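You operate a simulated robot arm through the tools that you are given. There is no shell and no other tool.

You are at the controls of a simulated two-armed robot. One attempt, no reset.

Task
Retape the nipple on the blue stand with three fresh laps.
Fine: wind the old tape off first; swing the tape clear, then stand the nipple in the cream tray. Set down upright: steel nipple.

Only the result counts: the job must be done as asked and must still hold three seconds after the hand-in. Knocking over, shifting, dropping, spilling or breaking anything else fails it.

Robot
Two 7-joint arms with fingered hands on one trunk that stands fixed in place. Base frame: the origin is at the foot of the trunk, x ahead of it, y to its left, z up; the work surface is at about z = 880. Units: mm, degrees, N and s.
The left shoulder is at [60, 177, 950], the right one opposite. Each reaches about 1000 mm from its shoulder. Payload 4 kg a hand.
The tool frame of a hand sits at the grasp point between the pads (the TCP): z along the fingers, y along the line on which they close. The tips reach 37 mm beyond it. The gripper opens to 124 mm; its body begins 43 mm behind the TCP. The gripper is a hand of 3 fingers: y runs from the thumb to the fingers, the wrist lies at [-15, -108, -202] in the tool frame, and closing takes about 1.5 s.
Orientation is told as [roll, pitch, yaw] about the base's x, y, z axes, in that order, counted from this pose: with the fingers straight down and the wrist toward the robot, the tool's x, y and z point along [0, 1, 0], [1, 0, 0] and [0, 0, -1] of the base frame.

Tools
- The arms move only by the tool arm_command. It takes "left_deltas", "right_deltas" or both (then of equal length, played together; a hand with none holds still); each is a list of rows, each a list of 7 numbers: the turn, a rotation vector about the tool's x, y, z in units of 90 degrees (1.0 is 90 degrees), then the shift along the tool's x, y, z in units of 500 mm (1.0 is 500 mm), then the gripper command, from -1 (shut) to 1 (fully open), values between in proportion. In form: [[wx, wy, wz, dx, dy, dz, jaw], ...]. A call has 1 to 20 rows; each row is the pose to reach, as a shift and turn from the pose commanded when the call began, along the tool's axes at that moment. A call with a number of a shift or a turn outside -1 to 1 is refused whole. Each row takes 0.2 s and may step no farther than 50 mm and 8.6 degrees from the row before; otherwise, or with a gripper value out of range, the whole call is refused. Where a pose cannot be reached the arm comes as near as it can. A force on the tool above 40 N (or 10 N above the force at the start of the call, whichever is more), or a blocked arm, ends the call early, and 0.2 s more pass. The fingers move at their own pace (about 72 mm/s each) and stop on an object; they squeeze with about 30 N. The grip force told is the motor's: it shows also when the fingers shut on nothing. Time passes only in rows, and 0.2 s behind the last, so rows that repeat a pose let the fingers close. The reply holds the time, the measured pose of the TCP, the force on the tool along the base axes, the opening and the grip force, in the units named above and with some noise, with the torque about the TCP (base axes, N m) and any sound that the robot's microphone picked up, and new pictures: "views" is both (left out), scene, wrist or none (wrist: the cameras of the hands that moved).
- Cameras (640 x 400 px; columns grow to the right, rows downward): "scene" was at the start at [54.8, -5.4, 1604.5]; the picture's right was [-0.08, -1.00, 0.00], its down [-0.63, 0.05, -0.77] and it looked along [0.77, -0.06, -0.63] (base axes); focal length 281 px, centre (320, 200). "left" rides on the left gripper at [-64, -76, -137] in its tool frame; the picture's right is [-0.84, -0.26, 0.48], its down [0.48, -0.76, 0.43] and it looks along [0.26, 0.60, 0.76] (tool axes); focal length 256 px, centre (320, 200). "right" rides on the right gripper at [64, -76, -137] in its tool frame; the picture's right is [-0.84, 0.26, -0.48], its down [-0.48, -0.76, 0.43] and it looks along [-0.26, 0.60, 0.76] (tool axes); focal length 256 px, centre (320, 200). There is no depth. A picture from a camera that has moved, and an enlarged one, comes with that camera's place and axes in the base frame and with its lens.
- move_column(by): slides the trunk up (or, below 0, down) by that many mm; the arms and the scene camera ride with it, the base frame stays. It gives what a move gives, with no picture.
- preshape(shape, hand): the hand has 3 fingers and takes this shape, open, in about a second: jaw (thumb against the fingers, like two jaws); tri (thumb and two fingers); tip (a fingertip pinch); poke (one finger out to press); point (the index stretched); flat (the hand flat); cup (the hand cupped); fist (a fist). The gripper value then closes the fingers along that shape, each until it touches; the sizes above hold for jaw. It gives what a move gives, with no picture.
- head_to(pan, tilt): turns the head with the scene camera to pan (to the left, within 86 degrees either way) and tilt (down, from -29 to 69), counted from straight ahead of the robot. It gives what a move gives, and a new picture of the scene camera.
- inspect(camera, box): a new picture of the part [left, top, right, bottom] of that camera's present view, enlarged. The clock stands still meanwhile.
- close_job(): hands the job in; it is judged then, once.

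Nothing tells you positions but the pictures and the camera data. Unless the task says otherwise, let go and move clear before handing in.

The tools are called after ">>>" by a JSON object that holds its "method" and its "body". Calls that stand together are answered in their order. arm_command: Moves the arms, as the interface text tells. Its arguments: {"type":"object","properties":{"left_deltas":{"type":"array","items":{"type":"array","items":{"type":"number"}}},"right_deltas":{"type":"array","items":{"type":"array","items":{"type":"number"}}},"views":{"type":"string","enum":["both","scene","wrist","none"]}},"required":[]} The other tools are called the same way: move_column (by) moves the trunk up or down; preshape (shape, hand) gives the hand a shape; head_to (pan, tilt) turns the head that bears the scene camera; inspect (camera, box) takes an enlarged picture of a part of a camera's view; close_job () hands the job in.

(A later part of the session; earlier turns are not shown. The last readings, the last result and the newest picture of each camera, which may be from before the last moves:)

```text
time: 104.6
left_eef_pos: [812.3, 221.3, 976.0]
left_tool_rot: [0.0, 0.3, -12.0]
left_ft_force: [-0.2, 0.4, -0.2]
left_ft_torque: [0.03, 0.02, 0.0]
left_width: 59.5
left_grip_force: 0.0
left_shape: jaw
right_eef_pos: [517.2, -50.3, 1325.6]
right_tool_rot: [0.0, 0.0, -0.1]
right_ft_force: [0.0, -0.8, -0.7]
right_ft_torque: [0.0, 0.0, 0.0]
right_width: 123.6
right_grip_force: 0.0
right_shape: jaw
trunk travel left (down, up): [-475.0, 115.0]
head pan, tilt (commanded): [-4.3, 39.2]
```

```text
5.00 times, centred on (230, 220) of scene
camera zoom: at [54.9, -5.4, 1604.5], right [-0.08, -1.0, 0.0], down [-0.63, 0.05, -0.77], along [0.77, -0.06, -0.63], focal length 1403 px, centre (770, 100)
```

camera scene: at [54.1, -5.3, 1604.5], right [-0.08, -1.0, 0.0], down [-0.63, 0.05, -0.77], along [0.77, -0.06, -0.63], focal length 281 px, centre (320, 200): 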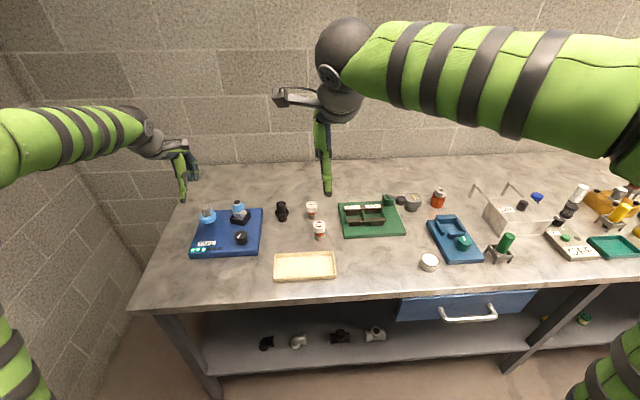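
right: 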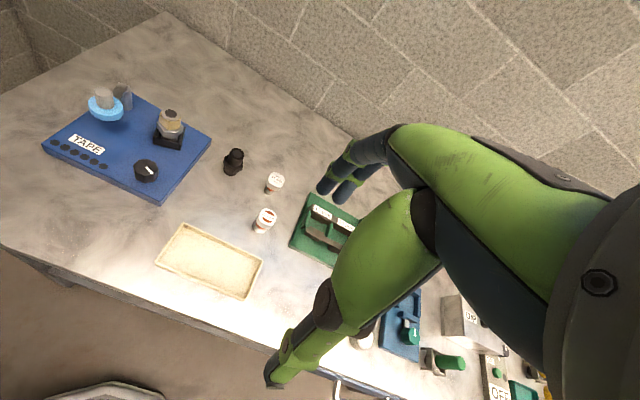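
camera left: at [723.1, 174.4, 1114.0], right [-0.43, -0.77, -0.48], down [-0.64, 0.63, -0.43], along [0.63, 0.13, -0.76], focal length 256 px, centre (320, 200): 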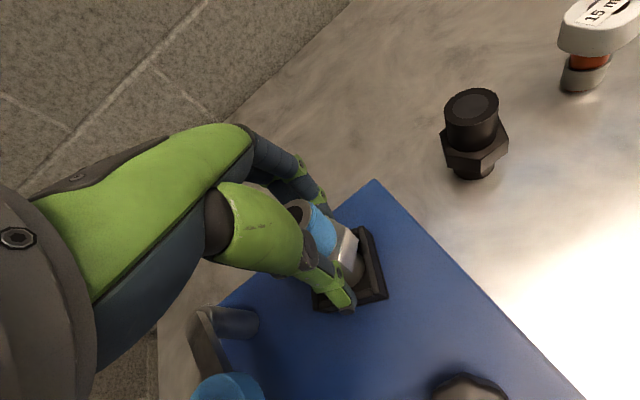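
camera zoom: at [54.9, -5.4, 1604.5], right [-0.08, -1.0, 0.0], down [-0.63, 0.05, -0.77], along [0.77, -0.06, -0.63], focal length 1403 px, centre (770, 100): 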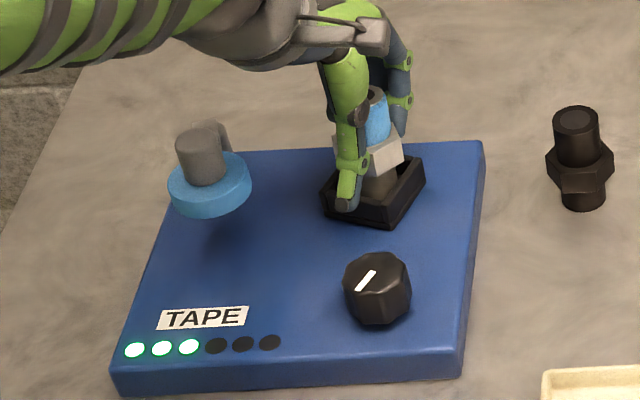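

The lamps are lit again but the nipple still seems to lean. I'll open the fingers fully clear and look.

>>> {"method": "arm_command", "body": {"left_deltas": [[0, 0, 0, 0, 0, 0, 0.05], [0, 0, 0, 0, 0, 0, 0.15], [0, 0, 0, 0, 0, 0, 0.25], [0, 0, 0, 0, 0, 0, 0.45], [0, 0, 0, 0, 0, 0, 0.45]], "views": "none"}}

>>> {"method": "inspect", "body": {"camera": "right", "box": [140, 95, 195, 150]}}

>>> {"method": "inspect", "body": {"camera": "scene", "box": [230, 192, 265, 225]}}

>>> {"method": "inspect", "body": {"camera": "left", "box": [290, 190, 390, 310]}}

```text
time: 105.8
left_eef_pos: [812.2, 221.8, 976.8]
left_tool_rot: [0.1, 0.3, -12.0]
left_ft_force: [0.6, 0.3, 0.3]
left_ft_torque: [0.01, -0.02, 0.0]
left_width: 89.2
left_grip_force: 0.1
left_shape: jaw
right_eef_pos: [517.2, -49.4, 1325.9]
right_tool_rot: [0.0, 0.1, 0.0]
right_ft_force: [-0.7, -0.8, 0.1]
right_ft_torque: [0.03, 0.03, 0.04]
right_width: 123.5
right_grip_force: 0.1
right_shape: jaw
trunk travel left (down, up): [-475.0, 115.0]
head pan, tilt (commanded): [-4.3, 39.2]
```

```text
7.27 times, centred on (168, 122) of right
camera zoom: at [441.8, 13.1, 1462.7], right [0.26, -0.84, 0.48], down [-0.76, -0.48, -0.43], along [0.6, -0.25, -0.76], focal length 1862 px, centre (1429, 764)
```

zoom: 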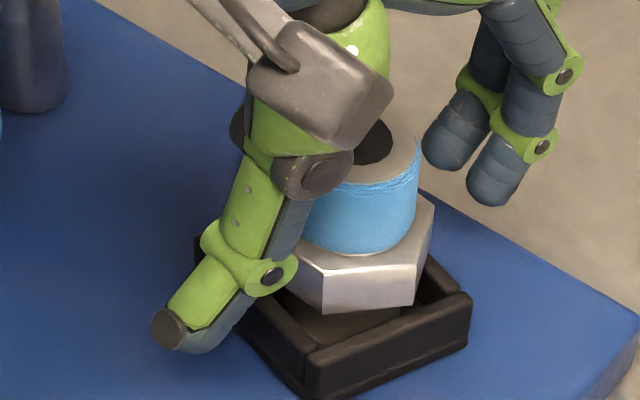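

```text
12.12 times, centred on (248, 208) of scene
camera zoom: at [54.9, -5.4, 1604.5], right [-0.08, -1.0, 0.0], down [-0.63, 0.05, -0.77], along [0.77, -0.06, -0.63], focal length 3402 px, centre (1199, 97)
```

zoom: 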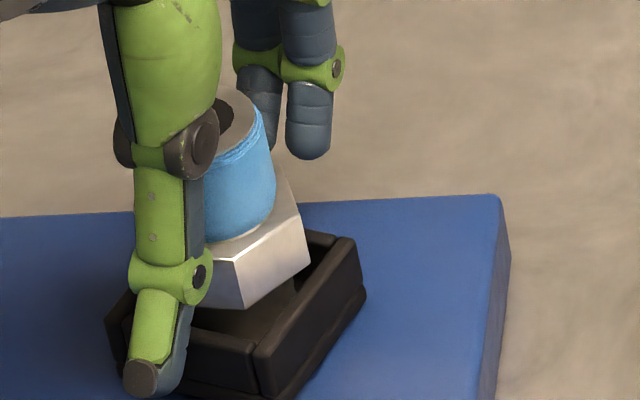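

```text
3.33 times, centred on (340, 250) of left
camera zoom: at [723.8, 174.6, 1112.7], right [-0.43, -0.77, -0.48], down [-0.65, 0.63, -0.43], along [0.63, 0.13, -0.76], focal length 853 px, centre (253, 33)
```

zoom: 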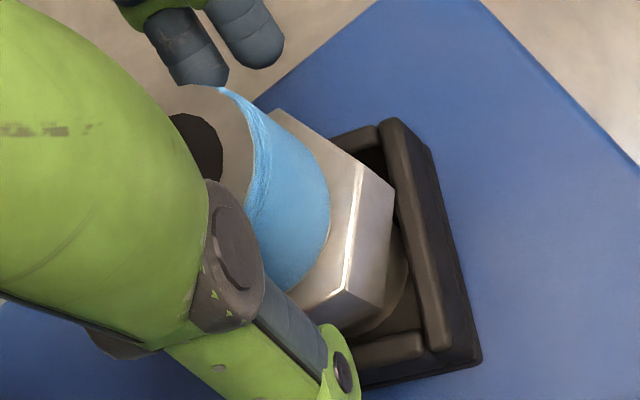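

The nipple is seated and upright again, with three lamps lit. I'll raise the hand 12 mm so the tips meet the middle of the hex, and close again.

>>> {"method": "arm_command", "body": {"left_deltas": [[0, 0, 0, 0, 0, -0.013, 0.45], [0, 0, 0, 0, 0, -0.025, 0.45], [0, 0, 0, 0, 0, -0.025, 0.1], [0, 0, 0, 0, 0, -0.025, -0.1], [0, 0, 0, 0, 0, -0.025, -0.2], [0, 0, 0, 0, 0, -0.025, -0.3], [0, 0, 0, 0, 0, -0.025, -0.5], [0, 0, 0, 0, 0, -0.025, -1], [0, 0, 0, 0, 0, -0.025, -1]], "views": "none"}}

>>> {"method": "inspect", "body": {"camera": "right", "box": [140, 95, 195, 150]}}

>>> {"method": "inspect", "body": {"camera": "scene", "box": [185, 180, 275, 260]}}

>>> {"method": "inspect", "body": {"camera": "left", "box": [290, 190, 390, 310]}}

```text
time: 107.8
left_eef_pos: [810.4, 220.7, 988.5]
left_tool_rot: [0.0, 0.3, -12.0]
left_ft_force: [0.9, -1.0, 3.7]
left_ft_torque: [-0.01, -0.21, 0.07]
left_width: 44.2
left_grip_force: 30.4
left_shape: jaw
right_eef_pos: [518.0, -50.8, 1325.7]
right_tool_rot: [0.0, -0.1, 0.0]
right_ft_force: [0.0, -0.7, 0.7]
right_ft_torque: [-0.02, 0.02, -0.02]
right_width: 123.7
right_grip_force: 0.0
right_shape: jaw
trunk travel left (down, up): [-475.0, 115.0]
head pan, tilt (commanded): [-4.3, 39.2]
```

```text
7.27 times, centred on (168, 122) of right
camera zoom: at [441.7, 13.0, 1462.7], right [0.26, -0.84, 0.48], down [-0.76, -0.48, -0.43], along [0.6, -0.25, -0.76], focal length 1862 px, centre (1429, 764)
```

zoom: 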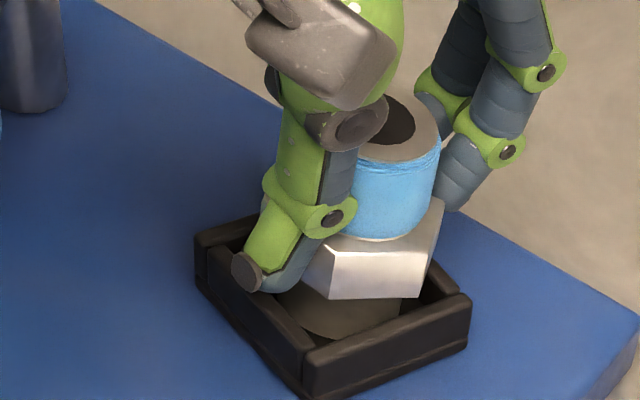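

```text
5.00 times, centred on (230, 220) of scene
camera zoom: at [54.8, -5.5, 1604.5], right [-0.08, -1.0, 0.0], down [-0.63, 0.05, -0.77], along [0.77, -0.06, -0.63], focal length 1403 px, centre (770, 100)
```

zoom: 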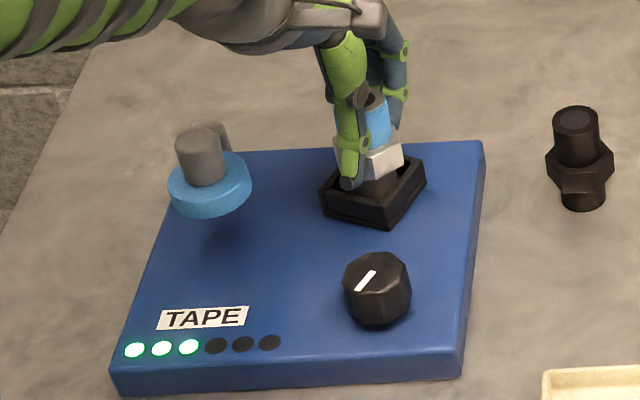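

```text
3.33 times, centred on (340, 250) of left
camera zoom: at [723.0, 174.2, 1125.5], right [-0.43, -0.77, -0.48], down [-0.65, 0.63, -0.43], along [0.63, 0.13, -0.76], focal length 853 px, centre (253, 33)
```

zoom: 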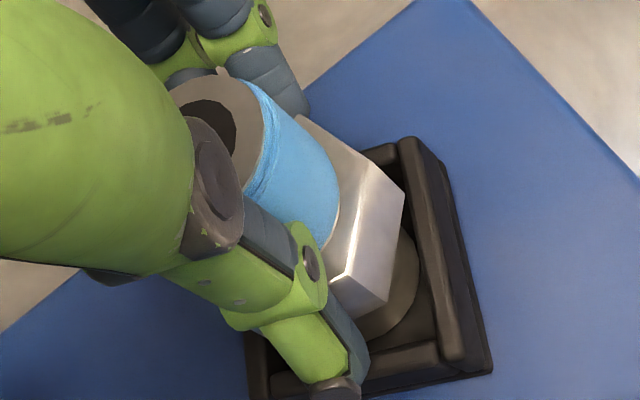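

The grip leans the nipple slightly toward the fingers, so its axis must be about 4 mm nearer the thumb than I assumed. I'll reopen, shift 4.5 mm that way and close again.

>>> {"method": "arm_command", "body": {"left_deltas": [[0, 0, 0, 0, 0, 0, -0.3], [0, 0, 0, 0, 0, 0, -0.25], [0, 0, 0, 0, 0, 0, -0.2], [0, 0, 0, 0, 0, 0, -0.1], [0, 0, 0, 0, 0, 0, 0.1], [0, 0, 0, 0, -0.009, 0, 0.3], [0, 0, 0, 0, -0.009, 0, 0.3]], "views": "none"}}

>>> {"method": "inspect", "body": {"camera": "right", "box": [140, 95, 195, 150]}}

```text
time: 109.4
left_eef_pos: [805.7, 220.7, 989.6]
left_tool_rot: [0.0, 0.3, -12.0]
left_ft_force: [0.1, 0.8, -0.8]
left_ft_torque: [0.01, 0.0, 0.01]
left_width: 80.1
left_grip_force: 0.1
left_shape: jaw
right_eef_pos: [517.3, -50.8, 1324.9]
right_tool_rot: [-0.1, 0.0, 0.0]
right_ft_force: [0.9, 0.0, -0.4]
right_ft_torque: [-0.01, 0.0, 0.01]
right_width: 123.7
right_grip_force: 0.1
right_shape: jaw
trunk travel left (down, up): [-475.0, 115.0]
head pan, tilt (commanded): [-4.3, 39.2]
```

```text
7.27 times, centred on (168, 122) of right
camera zoom: at [441.9, 13.1, 1462.7], right [0.26, -0.84, 0.48], down [-0.76, -0.48, -0.43], along [0.6, -0.26, -0.76], focal length 1862 px, centre (1429, 764)
```

zoom: 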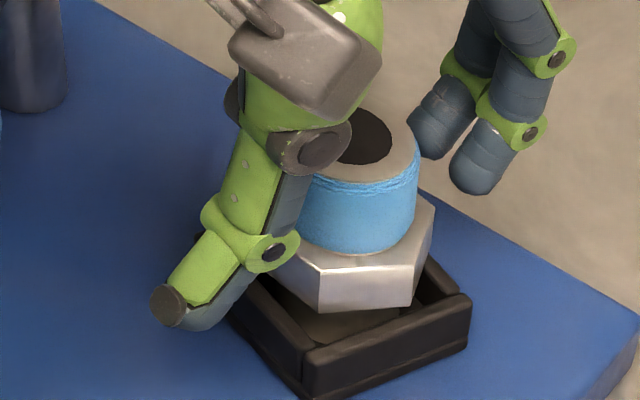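

The nipple is upright and seated again. I'm closing from the shifted position.

>>> {"method": "arm_command", "body": {"left_deltas": [[0, 0, 0, 0, 0, 0, 0.1], [0, 0, 0, 0, 0, 0, 0.0], [0, 0, 0, 0, 0, 0, -0.1], [0, 0, 0, 0, 0, 0, -0.2], [0, 0, 0, 0, 0, 0, -0.3], [0, 0, 0, 0, 0, 0, -0.5], [0, 0, 0, 0, 0, 0, -1], [0, 0, 0, 0, 0, 0, -1]], "views": "none"}}

>>> {"method": "inspect", "body": {"camera": "right", "box": [140, 95, 195, 150]}}

>>> {"method": "inspect", "body": {"camera": "left", "box": [290, 190, 390, 310]}}

>>> {"method": "inspect", "body": {"camera": "scene", "box": [230, 192, 265, 225]}}

```text
time: 111.2
left_eef_pos: [805.9, 220.1, 988.3]
left_tool_rot: [0.0, 0.3, -12.0]
left_ft_force: [1.8, -0.7, 3.8]
left_ft_torque: [-0.05, -0.15, 0.04]
left_width: 43.7
left_grip_force: 29.6
left_shape: jaw
right_eef_pos: [519.0, -48.6, 1325.2]
right_tool_rot: [0.0, -0.1, 0.0]
right_ft_force: [-0.3, 0.1, 0.3]
right_ft_torque: [-0.02, -0.01, 0.02]
right_width: 123.8
right_grip_force: 0.1
right_shape: jaw
trunk travel left (down, up): [-475.0, 115.0]
head pan, tilt (commanded): [-4.3, 39.2]
```

```text
7.27 times, centred on (168, 122) of right
camera zoom: at [441.6, 13.0, 1462.8], right [0.26, -0.84, 0.48], down [-0.76, -0.48, -0.43], along [0.6, -0.25, -0.76], focal length 1862 px, centre (1429, 764)
```

zoom: 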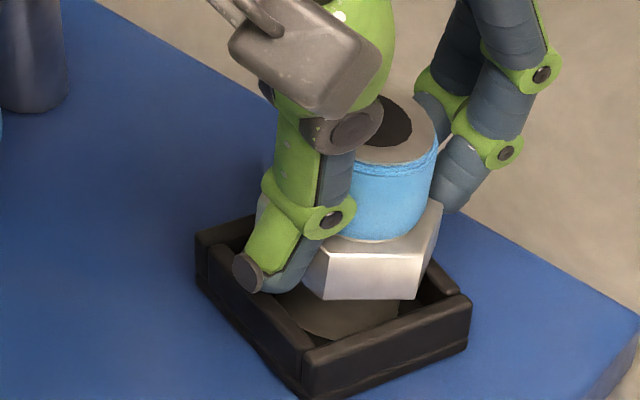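

```text
3.33 times, centred on (340, 250) of left
camera zoom: at [718.4, 174.6, 1126.2], right [-0.43, -0.77, -0.48], down [-0.65, 0.63, -0.43], along [0.63, 0.13, -0.76], focal length 853 px, centre (253, 33)
```

zoom: 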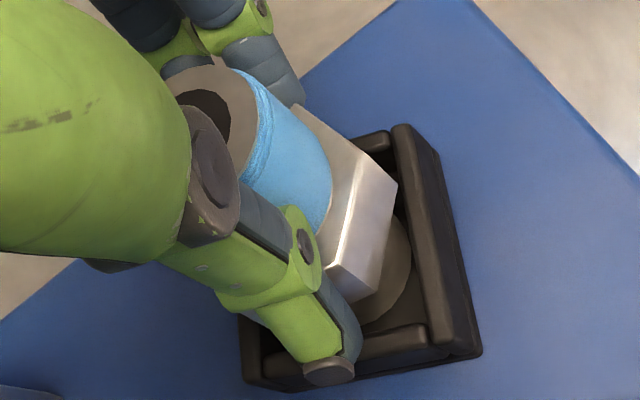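

```text
12.12 times, centred on (248, 208) of scene
camera zoom: at [54.6, -5.5, 1604.6], right [-0.08, -1.0, 0.0], down [-0.63, 0.05, -0.77], along [0.77, -0.06, -0.63], focal length 3402 px, centre (1199, 97)
```

zoom: 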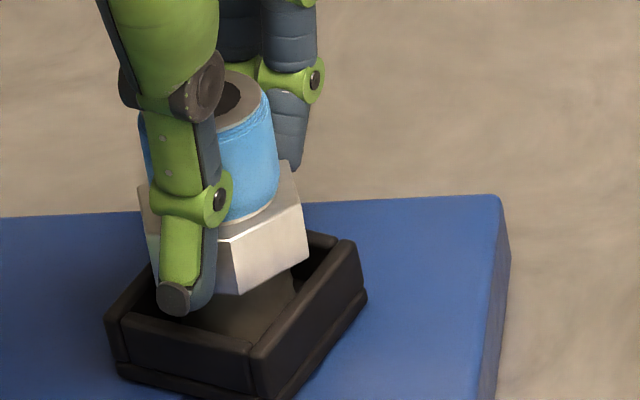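

The nipple is held with only a slight lean toward the fingers, because the thumb side rose a little. I'll lift it straight up out of the socket and check the hold.

>>> {"method": "arm_command", "body": {"left_deltas": [[0, 0, 0, 0, 0, -0.01, -1], [0, 0, 0, 0, 0, -0.025, -1], [0, 0, 0, 0, 0, -0.045, -1], [0, 0, 0, 0, 0, -0.07, -1], [0, 0, 0, 0, 0, -0.1, -1], [0, 0, 0, 0, 0, -0.13, -1], [0, 0, 0, 0, 0, -0.16, -1], [0, 0, 0, 0, 0, -0.19, -1], [0, 0, 0, 0, 0, -0.19, -1]], "views": "both"}}

>>> {"method": "inspect", "body": {"camera": "right", "box": [130, 50, 220, 160]}}

>>> {"method": "inspect", "body": {"camera": "scene", "box": [215, 160, 275, 225]}}

>>> {"method": "inspect", "body": {"camera": "left", "box": [260, 180, 400, 320]}}

```text
time: 113.2
left_eef_pos: [807.3, 221.4, 1083.1]
left_tool_rot: [0.0, 0.4, -12.1]
left_ft_force: [-0.5, 0.1, -2.0]
left_ft_torque: [0.01, 0.02, 0.03]
left_width: 43.6
left_grip_force: 29.8
left_shape: jaw
right_eef_pos: [517.4, -51.0, 1325.9]
right_tool_rot: [-0.1, 0.1, 0.0]
right_ft_force: [0.4, -0.6, -0.8]
right_ft_torque: [0.01, -0.03, 0.01]
right_width: 123.4
right_grip_force: 0.0
right_shape: jaw
trunk travel left (down, up): [-475.0, 115.0]
head pan, tilt (commanded): [-4.3, 39.2]
camera scene: at [55.2, -5.3, 1604.5], right [-0.08, -1.0, 0.0], down [-0.63, 0.05, -0.77], along [0.77, -0.06, -0.63], focal length 281 px, centre (320, 200)
camera left: at [719.0, 175.1, 1220.6], right [-0.43, -0.77, -0.48], down [-0.65, 0.63, -0.43], along [0.63, 0.13, -0.76], focal length 256 px, centre (320, 200)
```

scene: 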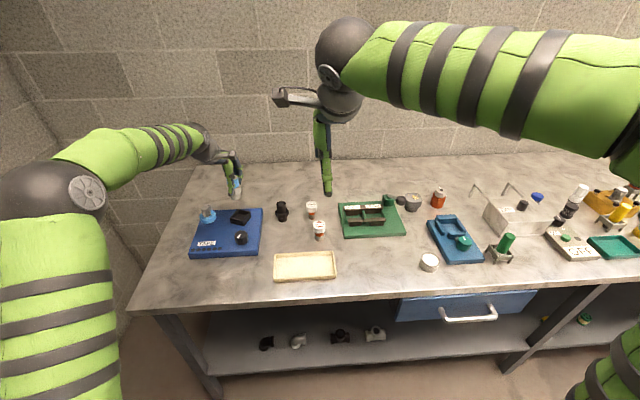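
left: 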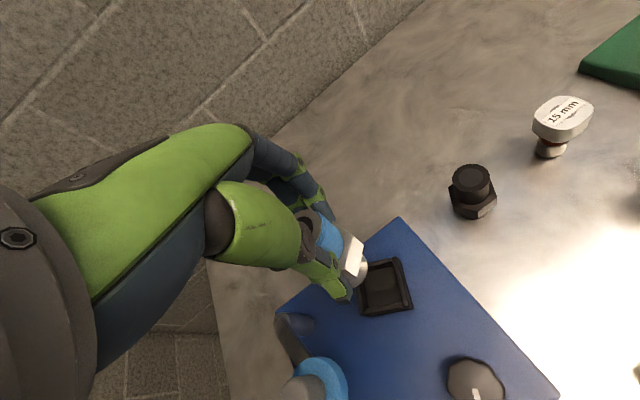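

```text
3.64 times, centred on (175, 105) of right
camera zoom: at [442.1, 13.2, 1462.6], right [0.26, -0.84, 0.48], down [-0.76, -0.48, -0.43], along [0.6, -0.26, -0.76], focal length 931 px, centre (847, 546)
```

zoom: 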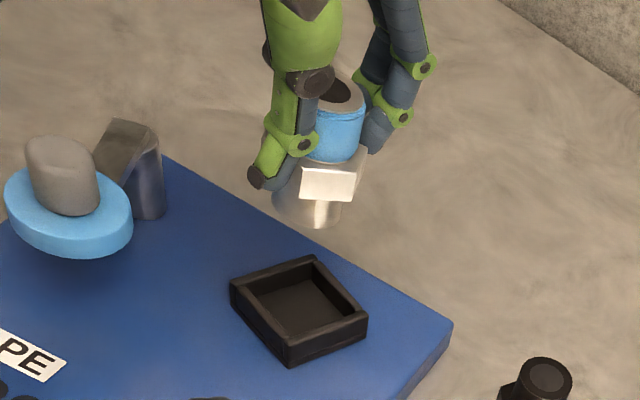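

```text
6.15 times, centred on (245, 192) of scene
camera zoom: at [55.2, -5.3, 1604.5], right [-0.08, -1.0, 0.0], down [-0.63, 0.05, -0.77], along [0.77, -0.06, -0.63], focal length 1727 px, centre (782, 246)
```

zoom: 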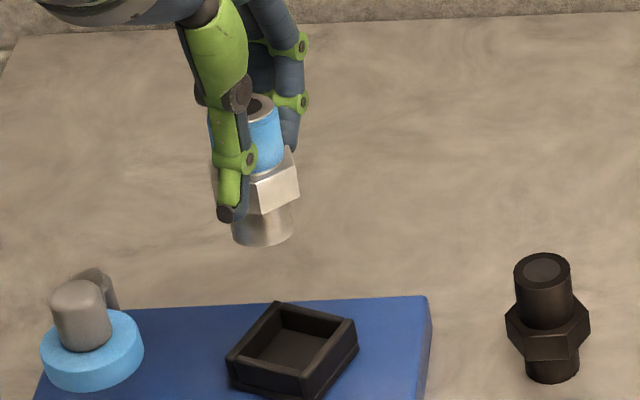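

```text
2.86 times, centred on (330, 250) of left
camera zoom: at [719.0, 175.1, 1220.6], right [-0.43, -0.77, -0.48], down [-0.65, 0.63, -0.43], along [0.63, 0.13, -0.76], focal length 731 px, centre (291, 57)
```

zoom: 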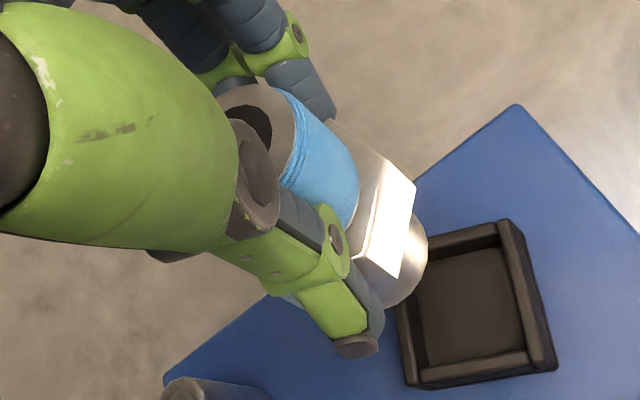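

The nipple is held and light (about 2 N), with a lean of several degrees. I'll carry it over the tray at safe height, moving the idle right hand aside at the same time, then level it there.

>>> {"method": "arm_command", "body": {"left_deltas": [[0, 0, 0, -0.0436, -0.0308, 0, -1], [0, 0, 0, -0.0871, -0.0616, 0, -1], [0, 0, 0, -0.1307, -0.0924, 0, -1], [0, 0, 0, -0.1742, -0.1232, 0, -1], [0, 0, 0, -0.2178, -0.154, 0, -1], [0, 0, 0, -0.2614, -0.1848, 0, -1], [0, 0, 0, -0.3049, -0.2156, 0, -1], [0, 0, 0, -0.3485, -0.2464, 0, -1], [0, 0, 0, -0.392, -0.2772, 0, -1], [0, 0, 0, -0.4356, -0.308, 0, -1], [0, 0, 0, -0.4356, -0.308, 0, -1]], "right_deltas": [[0, 0, 0, -0.04, 0, 0, 1], [0, 0, 0, -0.08, 0, 0, 1], [0, 0, 0, -0.12, 0, 0, 1], [0, 0, 0, -0.16, 0, 0, 1], [0, 0, 0, -0.2, 0, 0, 1], [0, 0, 0, -0.24, 0, 0, 1], [0, 0, 0, -0.28, 0, 0, 1], [0, 0, 0, -0.3, 0, 0, 1], [0, 0, 0, -0.3, 0, 0, 1], [0, 0, 0, -0.3, 0, 0, 1], [0, 0, 0, -0.3, 0, 0, 1]], "views": "both"}}

>>> {"method": "inspect", "body": {"camera": "scene", "box": [250, 180, 350, 290]}}

>>> {"method": "inspect", "body": {"camera": "left", "box": [260, 180, 400, 320]}}

```text
time: 115.6
left_eef_pos: [611.9, 40.0, 1083.5]
left_tool_rot: [0.1, 0.4, -11.9]
left_ft_force: [-0.7, -0.3, -1.8]
left_ft_torque: [0.02, 0.01, 0.03]
left_width: 43.7
left_grip_force: 29.7
left_shape: jaw
right_eef_pos: [517.6, -199.3, 1325.3]
right_tool_rot: [0.0, 0.0, 0.0]
right_ft_force: [-0.7, -0.5, -0.6]
right_ft_torque: [0.02, 0.02, 0.03]
right_width: 123.5
right_grip_force: 0.1
right_shape: jaw
trunk travel left (down, up): [-475.0, 115.0]
head pan, tilt (commanded): [-4.3, 39.2]
camera scene: at [55.3, -5.2, 1604.5], right [-0.08, -1.0, 0.0], down [-0.63, 0.05, -0.77], along [0.77, -0.06, -0.63], focal length 281 px, centre (320, 200)
camera right: at [441.6, -136.3, 1462.5], right [0.26, -0.84, 0.48], down [-0.76, -0.48, -0.43], along [0.6, -0.26, -0.76], focal length 256 px, centre (320, 200)
camera left: at [524.0, -6.0, 1220.0], right [-0.43, -0.77, -0.48], down [-0.65, 0.63, -0.43], along [0.63, 0.13, -0.76], focal length 256 px, centre (320, 200)
```

scene: 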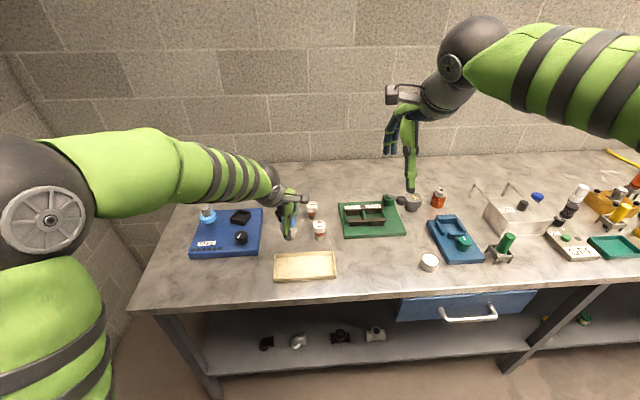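
right: 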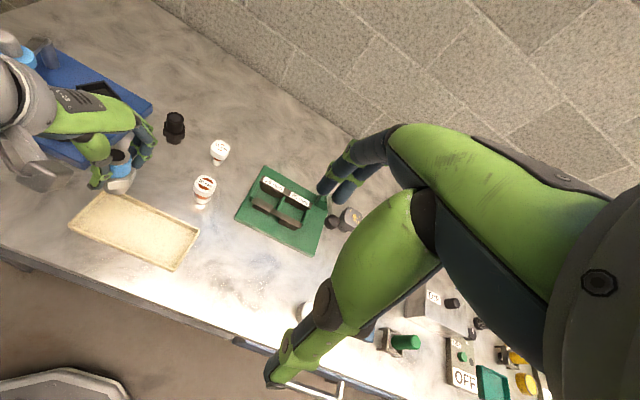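
left: 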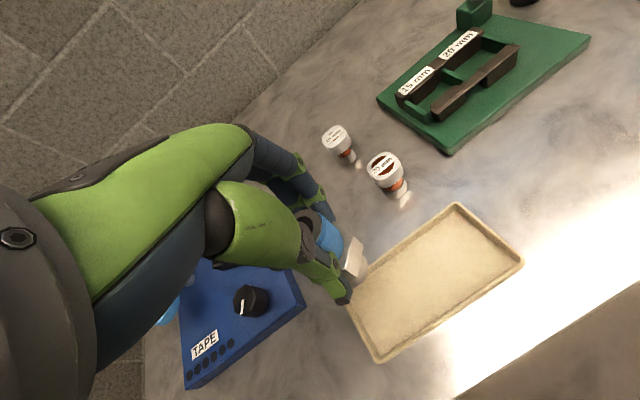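

```text
3.64 times, centred on (300, 235) of scene
camera zoom: at [55.3, -5.2, 1604.5], right [-0.08, -1.0, 0.0], down [-0.63, 0.05, -0.77], along [0.77, -0.06, -0.63], focal length 1020 px, centre (393, 73)
```

zoom: 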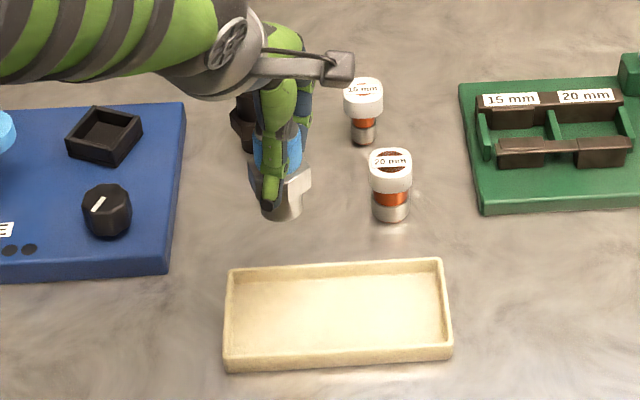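

```text
2.86 times, centred on (330, 250) of left
camera zoom: at [524.0, -6.0, 1220.0], right [-0.43, -0.77, -0.48], down [-0.65, 0.63, -0.43], along [0.63, 0.13, -0.76], focal length 731 px, centre (291, 57)
```

zoom: 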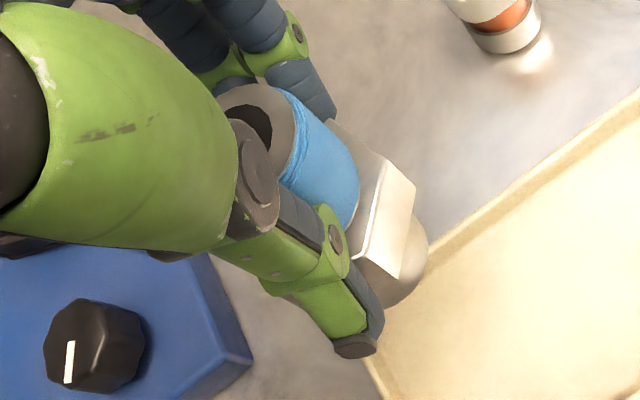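

The nipple is over the tray. I'll zoom in from the scene and right cameras to measure its lean.

>>> {"method": "inspect", "body": {"camera": "scene", "box": [268, 195, 308, 240]}}

>>> {"method": "inspect", "body": {"camera": "right", "box": [85, 135, 155, 205]}}

```text
8.89 times, centred on (288, 218) of scene
camera zoom: at [55.3, -5.2, 1604.5], right [-0.08, -1.0, 0.0], down [-0.63, 0.05, -0.77], along [0.77, -0.06, -0.63], focal length 2495 px, centre (604, 44)
```

zoom: 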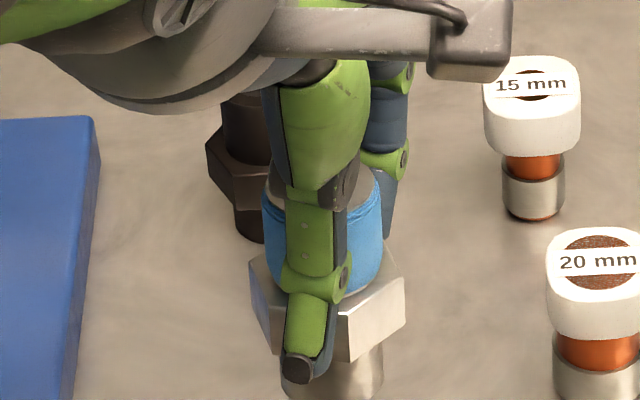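

```text
5.71 times, centred on (120, 170) of right
camera zoom: at [441.6, -136.3, 1462.5], right [0.26, -0.84, 0.48], down [-0.76, -0.48, -0.43], along [0.6, -0.26, -0.76], focal length 1463 px, centre (1463, 371)
```

zoom: 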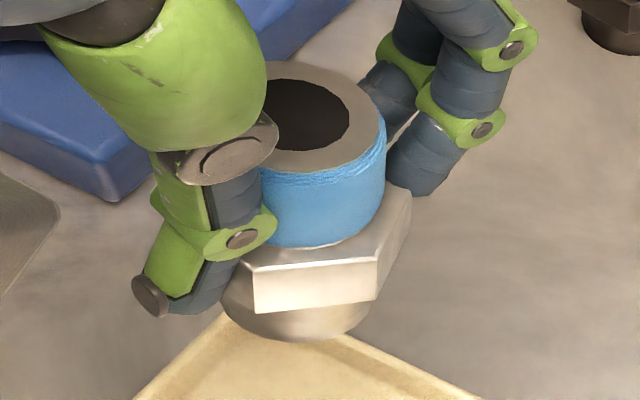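

The top leans about 9° toward the fingers (+x). I'll tip the hand back by the same amount and recentre over the tray, then recheck.

>>> {"method": "arm_command", "body": {"left_deltas": [[-0.033, 0, 0, -0.0017, -0.0078, 0, -1], [-0.067, -0.005, 0, -0.0033, -0.0157, 0, -1], [-0.1, -0.01, 0, -0.005, -0.0235, 0, -1], [-0.1, -0.01, 0, -0.005, -0.0235, 0, -1]], "views": "none"}}

>>> {"method": "inspect", "body": {"camera": "scene", "box": [268, 195, 308, 240]}}

>>> {"method": "inspect", "body": {"camera": "right", "box": [85, 135, 155, 205]}}

```text
time: 116.6
left_eef_pos: [598.3, 40.3, 1083.8]
left_tool_rot: [-0.9, -8.7, -12.0]
left_ft_force: [0.4, 0.4, -3.2]
left_ft_torque: [0.03, 0.05, 0.01]
left_width: 43.7
left_grip_force: 30.4
left_shape: jaw
right_eef_pos: [517.6, -199.6, 1325.6]
right_tool_rot: [0.0, 0.0, 0.0]
right_ft_force: [0.4, -1.0, 0.0]
right_ft_torque: [-0.01, 0.0, -0.01]
right_width: 123.7
right_grip_force: 0.1
right_shape: jaw
trunk travel left (down, up): [-475.0, 115.0]
head pan, tilt (commanded): [-4.3, 39.2]
```

```text
8.89 times, centred on (288, 218) of scene
camera zoom: at [55.2, -5.3, 1604.5], right [-0.08, -1.0, 0.0], down [-0.63, 0.05, -0.77], along [0.77, -0.06, -0.63], focal length 2495 px, centre (604, 44)
```

zoom: 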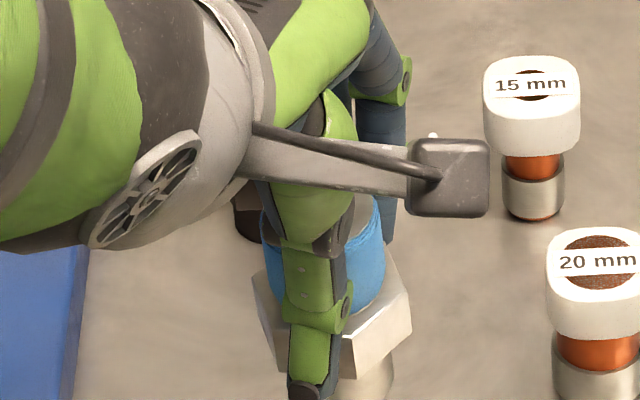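

```text
5.71 times, centred on (120, 170) of right
camera zoom: at [441.5, -136.4, 1462.5], right [0.26, -0.84, 0.48], down [-0.76, -0.48, -0.43], along [0.6, -0.25, -0.76], focal length 1463 px, centre (1463, 371)
```

zoom: 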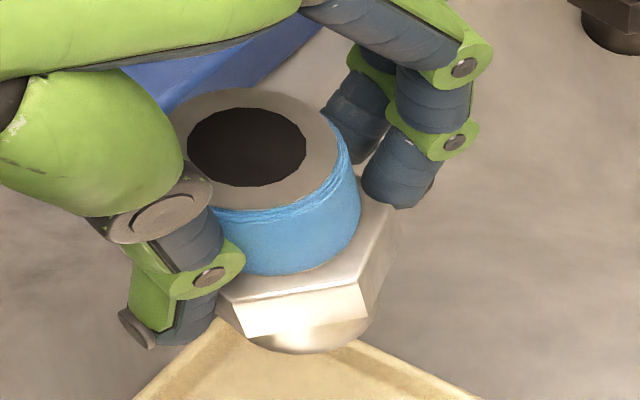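

The nipple now looks vertical within a degree or two. I'm lowering it straight down about 105 mm to just above the tray floor.

>>> {"method": "arm_command", "body": {"left_deltas": [[0, 0, 0, 0.0003, -0.0063, 0.0345, -1], [0, 0, 0, 0.0007, -0.0125, 0.0689, -1], [0, 0, 0, 0.001, -0.0188, 0.1034, -1], [0, 0, 0, 0.0013, -0.0251, 0.1379, -1], [0, 0, 0, 0.0017, -0.0313, 0.1723, -1], [0, 0, 0, 0.002, -0.0376, 0.2068, -1], [0, 0, 0, 0.002, -0.0376, 0.2068, -1]], "views": "wrist"}}

>>> {"method": "inspect", "body": {"camera": "scene", "box": [260, 215, 340, 290]}}

>>> {"method": "inspect", "body": {"camera": "right", "box": [60, 140, 200, 260]}}

>>> {"method": "inspect", "body": {"camera": "left", "box": [250, 180, 420, 330]}}

```text
time: 118.2
left_eef_pos: [596.3, 40.4, 980.8]
left_tool_rot: [-0.8, -8.7, -11.9]
left_ft_force: [0.6, 0.3, -1.9]
left_ft_torque: [0.03, 0.04, 0.01]
left_width: 43.4
left_grip_force: 30.2
left_shape: jaw
right_eef_pos: [517.2, -200.8, 1326.8]
right_tool_rot: [0.0, 0.0, 0.0]
right_ft_force: [0.7, 1.0, 0.5]
right_ft_torque: [0.01, -0.02, -0.02]
right_width: 123.2
right_grip_force: 0.1
right_shape: jaw
trunk travel left (down, up): [-475.0, 115.0]
head pan, tilt (commanded): [-4.3, 39.2]
camera left: at [488.5, 0.7, 1103.4], right [-0.35, -0.79, -0.5], down [-0.57, 0.61, -0.55], along [0.74, 0.09, -0.67], focal length 256 px, centre (320, 200)
```

left: 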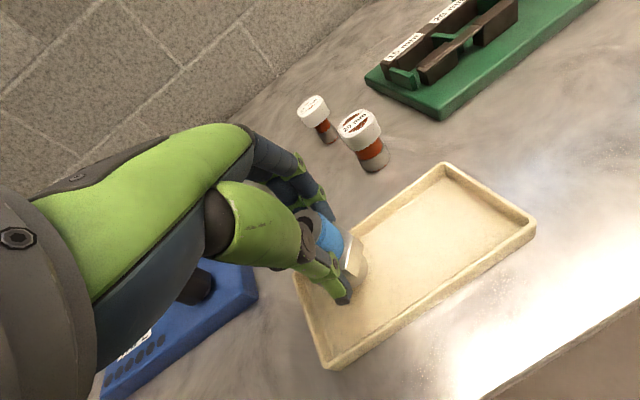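

```text
5.33 times, centred on (300, 252) of scene
camera zoom: at [54.9, -5.5, 1604.5], right [-0.08, -1.0, 0.0], down [-0.63, 0.05, -0.77], along [0.77, -0.06, -0.63], focal length 1497 px, centre (427, -80)
```

zoom: 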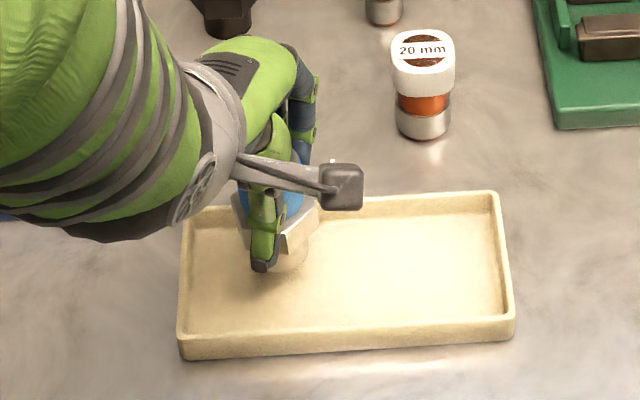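

```text
3.33 times, centred on (130, 200) of right
camera zoom: at [441.2, -136.5, 1462.6], right [0.26, -0.84, 0.48], down [-0.76, -0.48, -0.43], along [0.6, -0.25, -0.76], focal length 853 px, centre (953, 200)
```

zoom: 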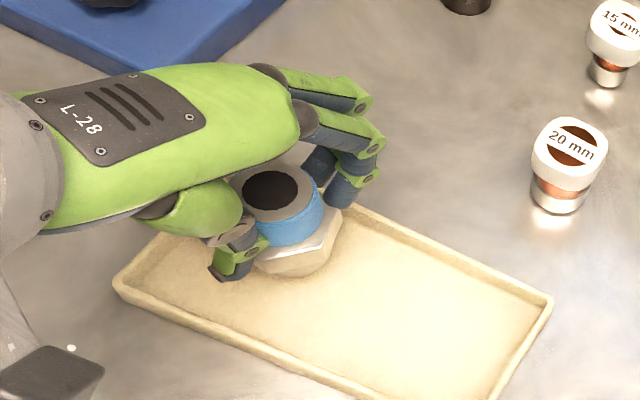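

```text
2.67 times, centred on (335, 255) of left
camera zoom: at [488.5, 0.7, 1103.4], right [-0.35, -0.79, -0.5], down [-0.57, 0.61, -0.55], along [0.74, 0.09, -0.67], focal length 683 px, centre (280, 53)
```

zoom: 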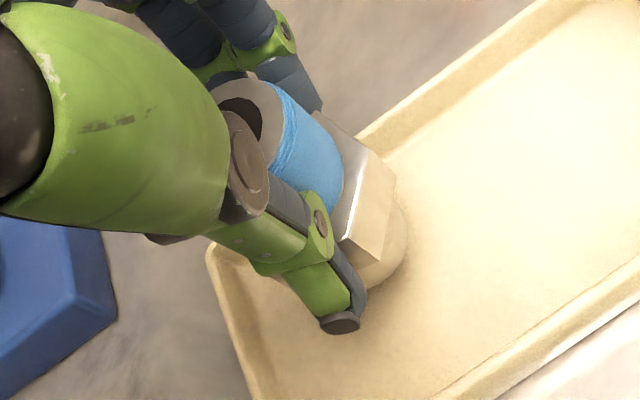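

The nipple is well inside the tray, about 15–20 mm above the floor. I'm lowering in small steps and watching the force for touchdown.

>>> {"method": "arm_command", "body": {"left_deltas": [[0, 0, 0, 0.0002, -0.0021, 0.0138, -1], [0, 0, 0, 0.0004, -0.0039, 0.0257, -1], [0, 0, 0, 0.0004, -0.0039, 0.0257, -1]], "views": "none"}}

>>> {"method": "inspect", "body": {"camera": "right", "box": [90, 160, 160, 230]}}

>>> {"method": "inspect", "body": {"camera": "left", "box": [250, 180, 420, 330]}}

```text
time: 119.0
left_eef_pos: [595.9, 40.4, 965.6]
left_tool_rot: [-1.0, -8.7, -11.9]
left_ft_force: [-0.9, 1.0, -2.6]
left_ft_torque: [0.0, 0.04, -0.02]
left_width: 43.5
left_grip_force: 30.0
left_shape: jaw
right_eef_pos: [517.1, -199.9, 1327.1]
right_tool_rot: [0.0, 0.0, 0.0]
right_ft_force: [-0.2, 0.2, -0.1]
right_ft_torque: [0.02, 0.01, -0.01]
right_width: 123.7
right_grip_force: 0.0
right_shape: jaw
trunk travel left (down, up): [-475.0, 115.0]
head pan, tilt (commanded): [-4.3, 39.2]
```

```text
5.71 times, centred on (125, 195) of right
camera zoom: at [441.3, -136.6, 1462.6], right [0.26, -0.84, 0.48], down [-0.76, -0.48, -0.43], along [0.6, -0.25, -0.76], focal length 1463 px, centre (1434, 229)
```

zoom: 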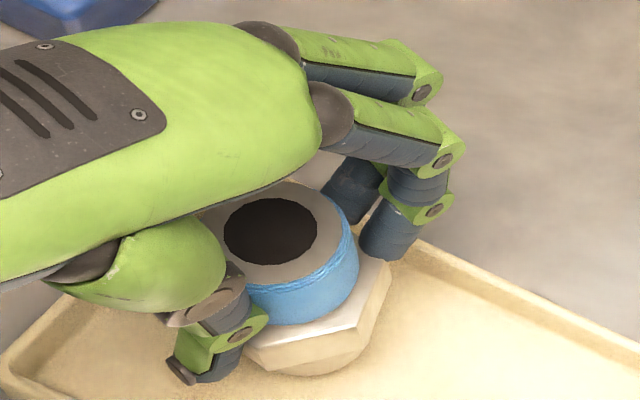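

```text
2.67 times, centred on (335, 255) of left
camera zoom: at [489.0, 0.4, 1090.4], right [-0.35, -0.79, -0.5], down [-0.57, 0.61, -0.55], along [0.74, 0.09, -0.67], focal length 683 px, centre (280, 53)
```

zoom: 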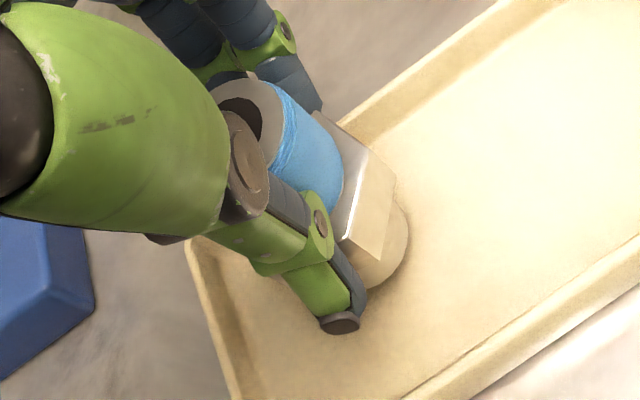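

No contact yet. Continuing down in 2 mm steps.

>>> {"method": "arm_command", "body": {"left_deltas": [[0, 0, 0, 0, -0.0006, 0.004, -1], [0, 0, 0, 0.0001, -0.0012, 0.0079, -1], [0, 0, 0, 0.0001, -0.0012, 0.0079, -1]], "views": "none"}}

```text
time: 119.8
left_eef_pos: [596.1, 39.1, 962.1]
left_tool_rot: [-0.9, -8.8, -11.8]
left_ft_force: [0.5, -0.3, -2.0]
left_ft_torque: [0.02, 0.01, -0.03]
left_width: 43.4
left_grip_force: 30.1
left_shape: jaw
right_eef_pos: [517.1, -199.9, 1324.9]
right_tool_rot: [0.0, 0.0, 0.0]
right_ft_force: [-0.5, 0.5, 0.3]
right_ft_torque: [-0.01, -0.03, 0.0]
right_width: 123.8
right_grip_force: 0.0
right_shape: jaw
trunk travel left (down, up): [-475.0, 115.0]
head pan, tilt (commanded): [-4.3, 39.2]
```

>>> {"method": "arm_command", "body": {"left_deltas": [[0, 0, 0, 0, -0.0006, 0.004, -1], [0, 0, 0, 0.0001, -0.0009, 0.006, -1], [0, 0, 0, 0.0001, -0.0009, 0.006, -1]], "views": "none"}}

>>> {"method": "inspect", "body": {"camera": "left", "box": [300, 210, 380, 310]}}

```text
time: 120.6
left_eef_pos: [595.4, 39.5, 958.9]
left_tool_rot: [-0.9, -8.8, -11.9]
left_ft_force: [-0.2, -1.0, -2.6]
left_ft_torque: [0.0, -0.01, -0.03]
left_width: 43.8
left_grip_force: 29.7
left_shape: jaw
right_eef_pos: [516.7, -199.9, 1325.2]
right_tool_rot: [0.0, 0.0, 0.0]
right_ft_force: [0.6, 0.0, 0.9]
right_ft_torque: [0.03, 0.01, -0.01]
right_width: 123.7
right_grip_force: 0.2
right_shape: jaw
trunk travel left (down, up): [-475.0, 115.0]
head pan, tilt (commanded): [-4.3, 39.2]
```

```text
4.00 times, centred on (340, 260) of left
camera zoom: at [488.5, 0.0, 1083.3], right [-0.35, -0.79, -0.5], down [-0.57, 0.61, -0.55], along [0.74, 0.09, -0.67], focal length 1024 px, centre (240, -40)
```

zoom: 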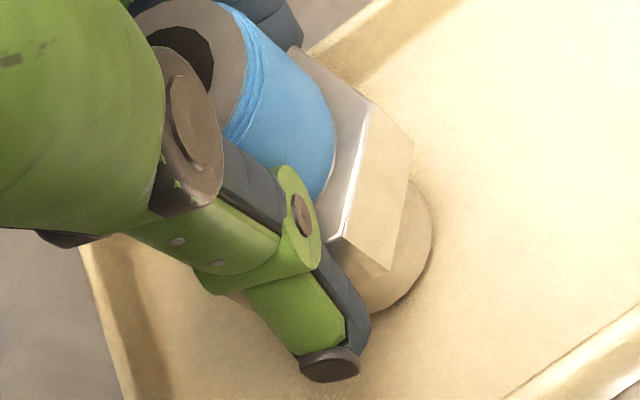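

Still no touchdown force, so I'm continuing in 1.5 mm steps.

>>> {"method": "arm_command", "body": {"left_deltas": [[0, 0, 0, 0, -0.0005, 0.003, -1], [0, 0, 0, 0, -0.0005, 0.003, -1]], "views": "none"}}

>>> {"method": "arm_command", "body": {"left_deltas": [[0, 0, 0, 0, -0.0005, 0.003, -1], [0, 0, 0, 0, -0.0005, 0.003, -1]], "views": "none"}}

```text
time: 121.2
left_eef_pos: [595.8, 39.0, 956.5]
left_tool_rot: [-0.8, -8.7, -11.9]
left_ft_force: [-0.6, 1.2, -2.6]
left_ft_torque: [0.03, 0.02, -0.01]
left_width: 43.4
left_grip_force: 30.2
left_shape: jaw
right_eef_pos: [517.7, -199.6, 1326.3]
right_tool_rot: [0.0, -0.1, 0.0]
right_ft_force: [-0.5, -0.5, 0.2]
right_ft_torque: [0.01, 0.02, 0.0]
right_width: 123.8
right_grip_force: 0.0
right_shape: jaw
trunk travel left (down, up): [-475.0, 115.0]
head pan, tilt (commanded): [-4.3, 39.2]
```

```text
time: 121.8
left_eef_pos: [596.5, 38.5, 956.6]
left_tool_rot: [-1.0, -8.6, -11.9]
left_ft_force: [-0.2, -0.2, -2.3]
left_ft_torque: [0.02, 0.06, 0.02]
left_width: 43.2
left_grip_force: 30.2
left_shape: jaw
right_eef_pos: [516.8, -201.0, 1325.4]
right_tool_rot: [0.1, 0.0, 0.0]
right_ft_force: [0.4, -0.8, -0.3]
right_ft_torque: [-0.03, 0.02, 0.0]
right_width: 123.7
right_grip_force: 0.1
right_shape: jaw
trunk travel left (down, up): [-475.0, 115.0]
head pan, tilt (commanded): [-4.3, 39.2]
```

>>> {"method": "arm_command", "body": {"left_deltas": [[0, 0, 0, 0, -0.0006, 0.004, -1], [0, 0, 0, 0, -0.0006, 0.004, -1]], "views": "none"}}

>>> {"method": "inspect", "body": {"camera": "left", "box": [300, 210, 380, 310]}}

>>> {"method": "inspect", "body": {"camera": "scene", "box": [270, 225, 320, 275]}}

```text
time: 122.4
left_eef_pos: [595.5, 39.8, 954.3]
left_tool_rot: [-0.8, -8.8, -11.9]
left_ft_force: [-0.2, 0.3, -3.2]
left_ft_torque: [0.04, 0.02, -0.01]
left_width: 43.4
left_grip_force: 30.2
left_shape: jaw
right_eef_pos: [516.1, -200.2, 1325.2]
right_tool_rot: [-0.1, -0.1, 0.1]
right_ft_force: [0.1, 0.0, -0.3]
right_ft_torque: [0.0, 0.0, -0.05]
right_width: 123.5
right_grip_force: 0.1
right_shape: jaw
trunk travel left (down, up): [-475.0, 115.0]
head pan, tilt (commanded): [-4.3, 39.2]
```

```text
4.00 times, centred on (340, 260) of left
camera zoom: at [488.9, -0.1, 1078.7], right [-0.35, -0.79, -0.5], down [-0.57, 0.61, -0.55], along [0.74, 0.09, -0.67], focal length 1024 px, centre (240, -40)
```

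zoom: 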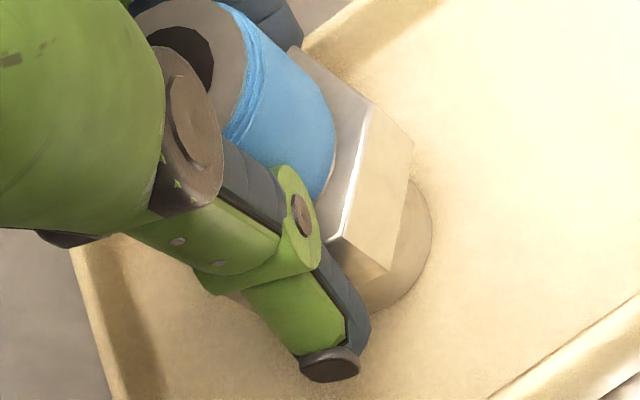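

```text
8.00 times, centred on (295, 250) of scene
camera zoom: at [55.0, -5.5, 1604.5], right [-0.08, -1.0, 0.0], down [-0.63, 0.05, -0.77], along [0.77, -0.06, -0.63], focal length 2245 px, centre (520, -200)
```

zoom: 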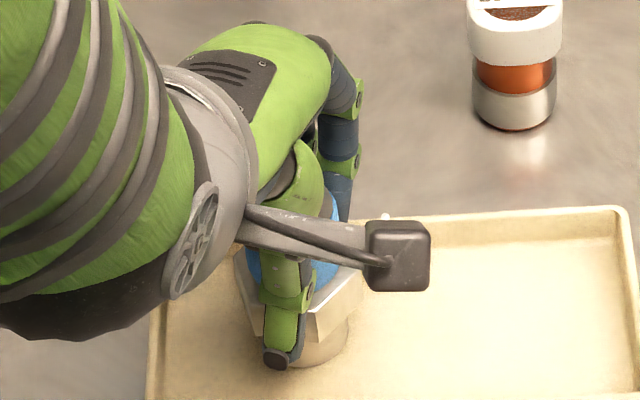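

No contact yet, so the nipple's lower end is shorter than I assumed. Continuing down gently.

>>> {"method": "arm_command", "body": {"left_deltas": [[0, 0, 0, 0, -0.0006, 0.004, -1], [0, 0, 0, 0, -0.0006, 0.004, -1]], "views": "none"}}

>>> {"method": "arm_command", "body": {"left_deltas": [[0, 0, 0, 0, -0.0006, 0.004, -1], [0, 0, 0, 0, -0.0006, 0.004, -1]], "views": "none"}}

```text
time: 123.0
left_eef_pos: [596.4, 39.1, 951.4]
left_tool_rot: [-0.9, -8.7, -11.9]
left_ft_force: [-1.1, 1.0, 1.1]
left_ft_torque: [0.03, 0.04, -0.03]
left_width: 43.5
left_grip_force: 30.0
left_shape: jaw
right_eef_pos: [517.7, -200.4, 1325.3]
right_tool_rot: [0.0, -0.1, 0.0]
right_ft_force: [-0.2, 0.0, 0.5]
right_ft_torque: [0.04, 0.03, 0.01]
right_width: 123.7
right_grip_force: 0.1
right_shape: jaw
trunk travel left (down, up): [-475.0, 115.0]
head pan, tilt (commanded): [-4.3, 39.2]
```

```text
time: 123.6
left_eef_pos: [595.8, 38.3, 952.3]
left_tool_rot: [-0.9, -8.9, -11.9]
left_ft_force: [1.6, -1.0, 15.3]
left_ft_torque: [0.03, -0.05, 0.0]
left_width: 43.5
left_grip_force: 30.4
left_shape: jaw
right_eef_pos: [516.9, -200.0, 1325.7]
right_tool_rot: [0.0, 0.0, 0.0]
right_ft_force: [0.8, -0.1, -0.3]
right_ft_torque: [-0.02, 0.01, 0.0]
right_width: 123.7
right_grip_force: 0.0
right_shape: jaw
trunk travel left (down, up): [-475.0, 115.0]
head pan, tilt (commanded): [-4.3, 39.2]
```

Touchdown: Fz jumped to +15 N. I'll ease up about 1 mm, then open just enough to free the nipple while keeping the thumb clear of the tray rim.

>>> {"method": "arm_command", "body": {"left_deltas": [[0, 0, 0, 0, 0.0003, -0.0022, -1], [0, 0, 0, 0, 0.0003, -0.0022, -1]], "views": "none"}}

>>> {"method": "inspect", "body": {"camera": "left", "box": [280, 200, 400, 320]}}

>>> {"method": "inspect", "body": {"camera": "right", "box": [80, 160, 160, 240]}}

```text
time: 124.2
left_eef_pos: [595.6, 39.1, 952.0]
left_tool_rot: [-0.9, -8.7, -12.0]
left_ft_force: [2.5, -1.0, 12.8]
left_ft_torque: [0.01, -0.15, -0.02]
left_width: 43.0
left_grip_force: 29.9
left_shape: jaw
right_eef_pos: [516.8, -199.4, 1326.3]
right_tool_rot: [0.1, -0.1, 0.0]
right_ft_force: [-0.1, 0.4, 0.3]
right_ft_torque: [0.01, -0.02, -0.01]
right_width: 123.7
right_grip_force: 0.2
right_shape: jaw
trunk travel left (down, up): [-475.0, 115.0]
head pan, tilt (commanded): [-4.3, 39.2]
```

```text
3.33 times, centred on (340, 260) of left
camera zoom: at [488.3, -0.8, 1076.5], right [-0.35, -0.79, -0.5], down [-0.57, 0.61, -0.55], along [0.74, 0.09, -0.66], focal length 853 px, centre (253, 0)
```

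zoom: 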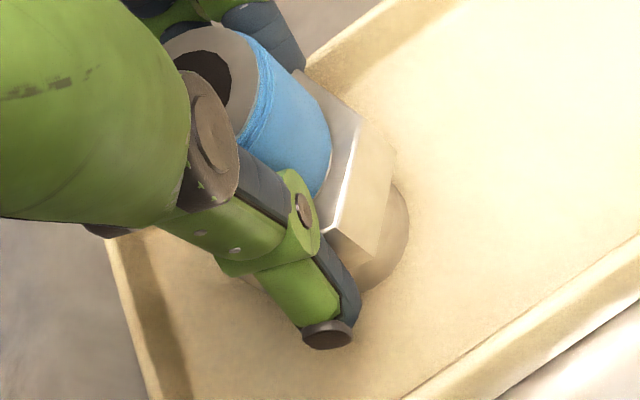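

```text
5.00 times, centred on (120, 200) of right
camera zoom: at [440.7, -136.7, 1462.8], right [0.26, -0.84, 0.48], down [-0.76, -0.48, -0.44], along [0.6, -0.25, -0.76], focal length 1280 px, centre (1320, 200)
```

zoom: 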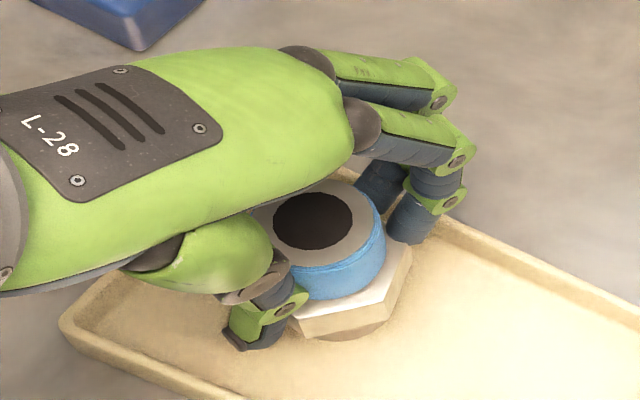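

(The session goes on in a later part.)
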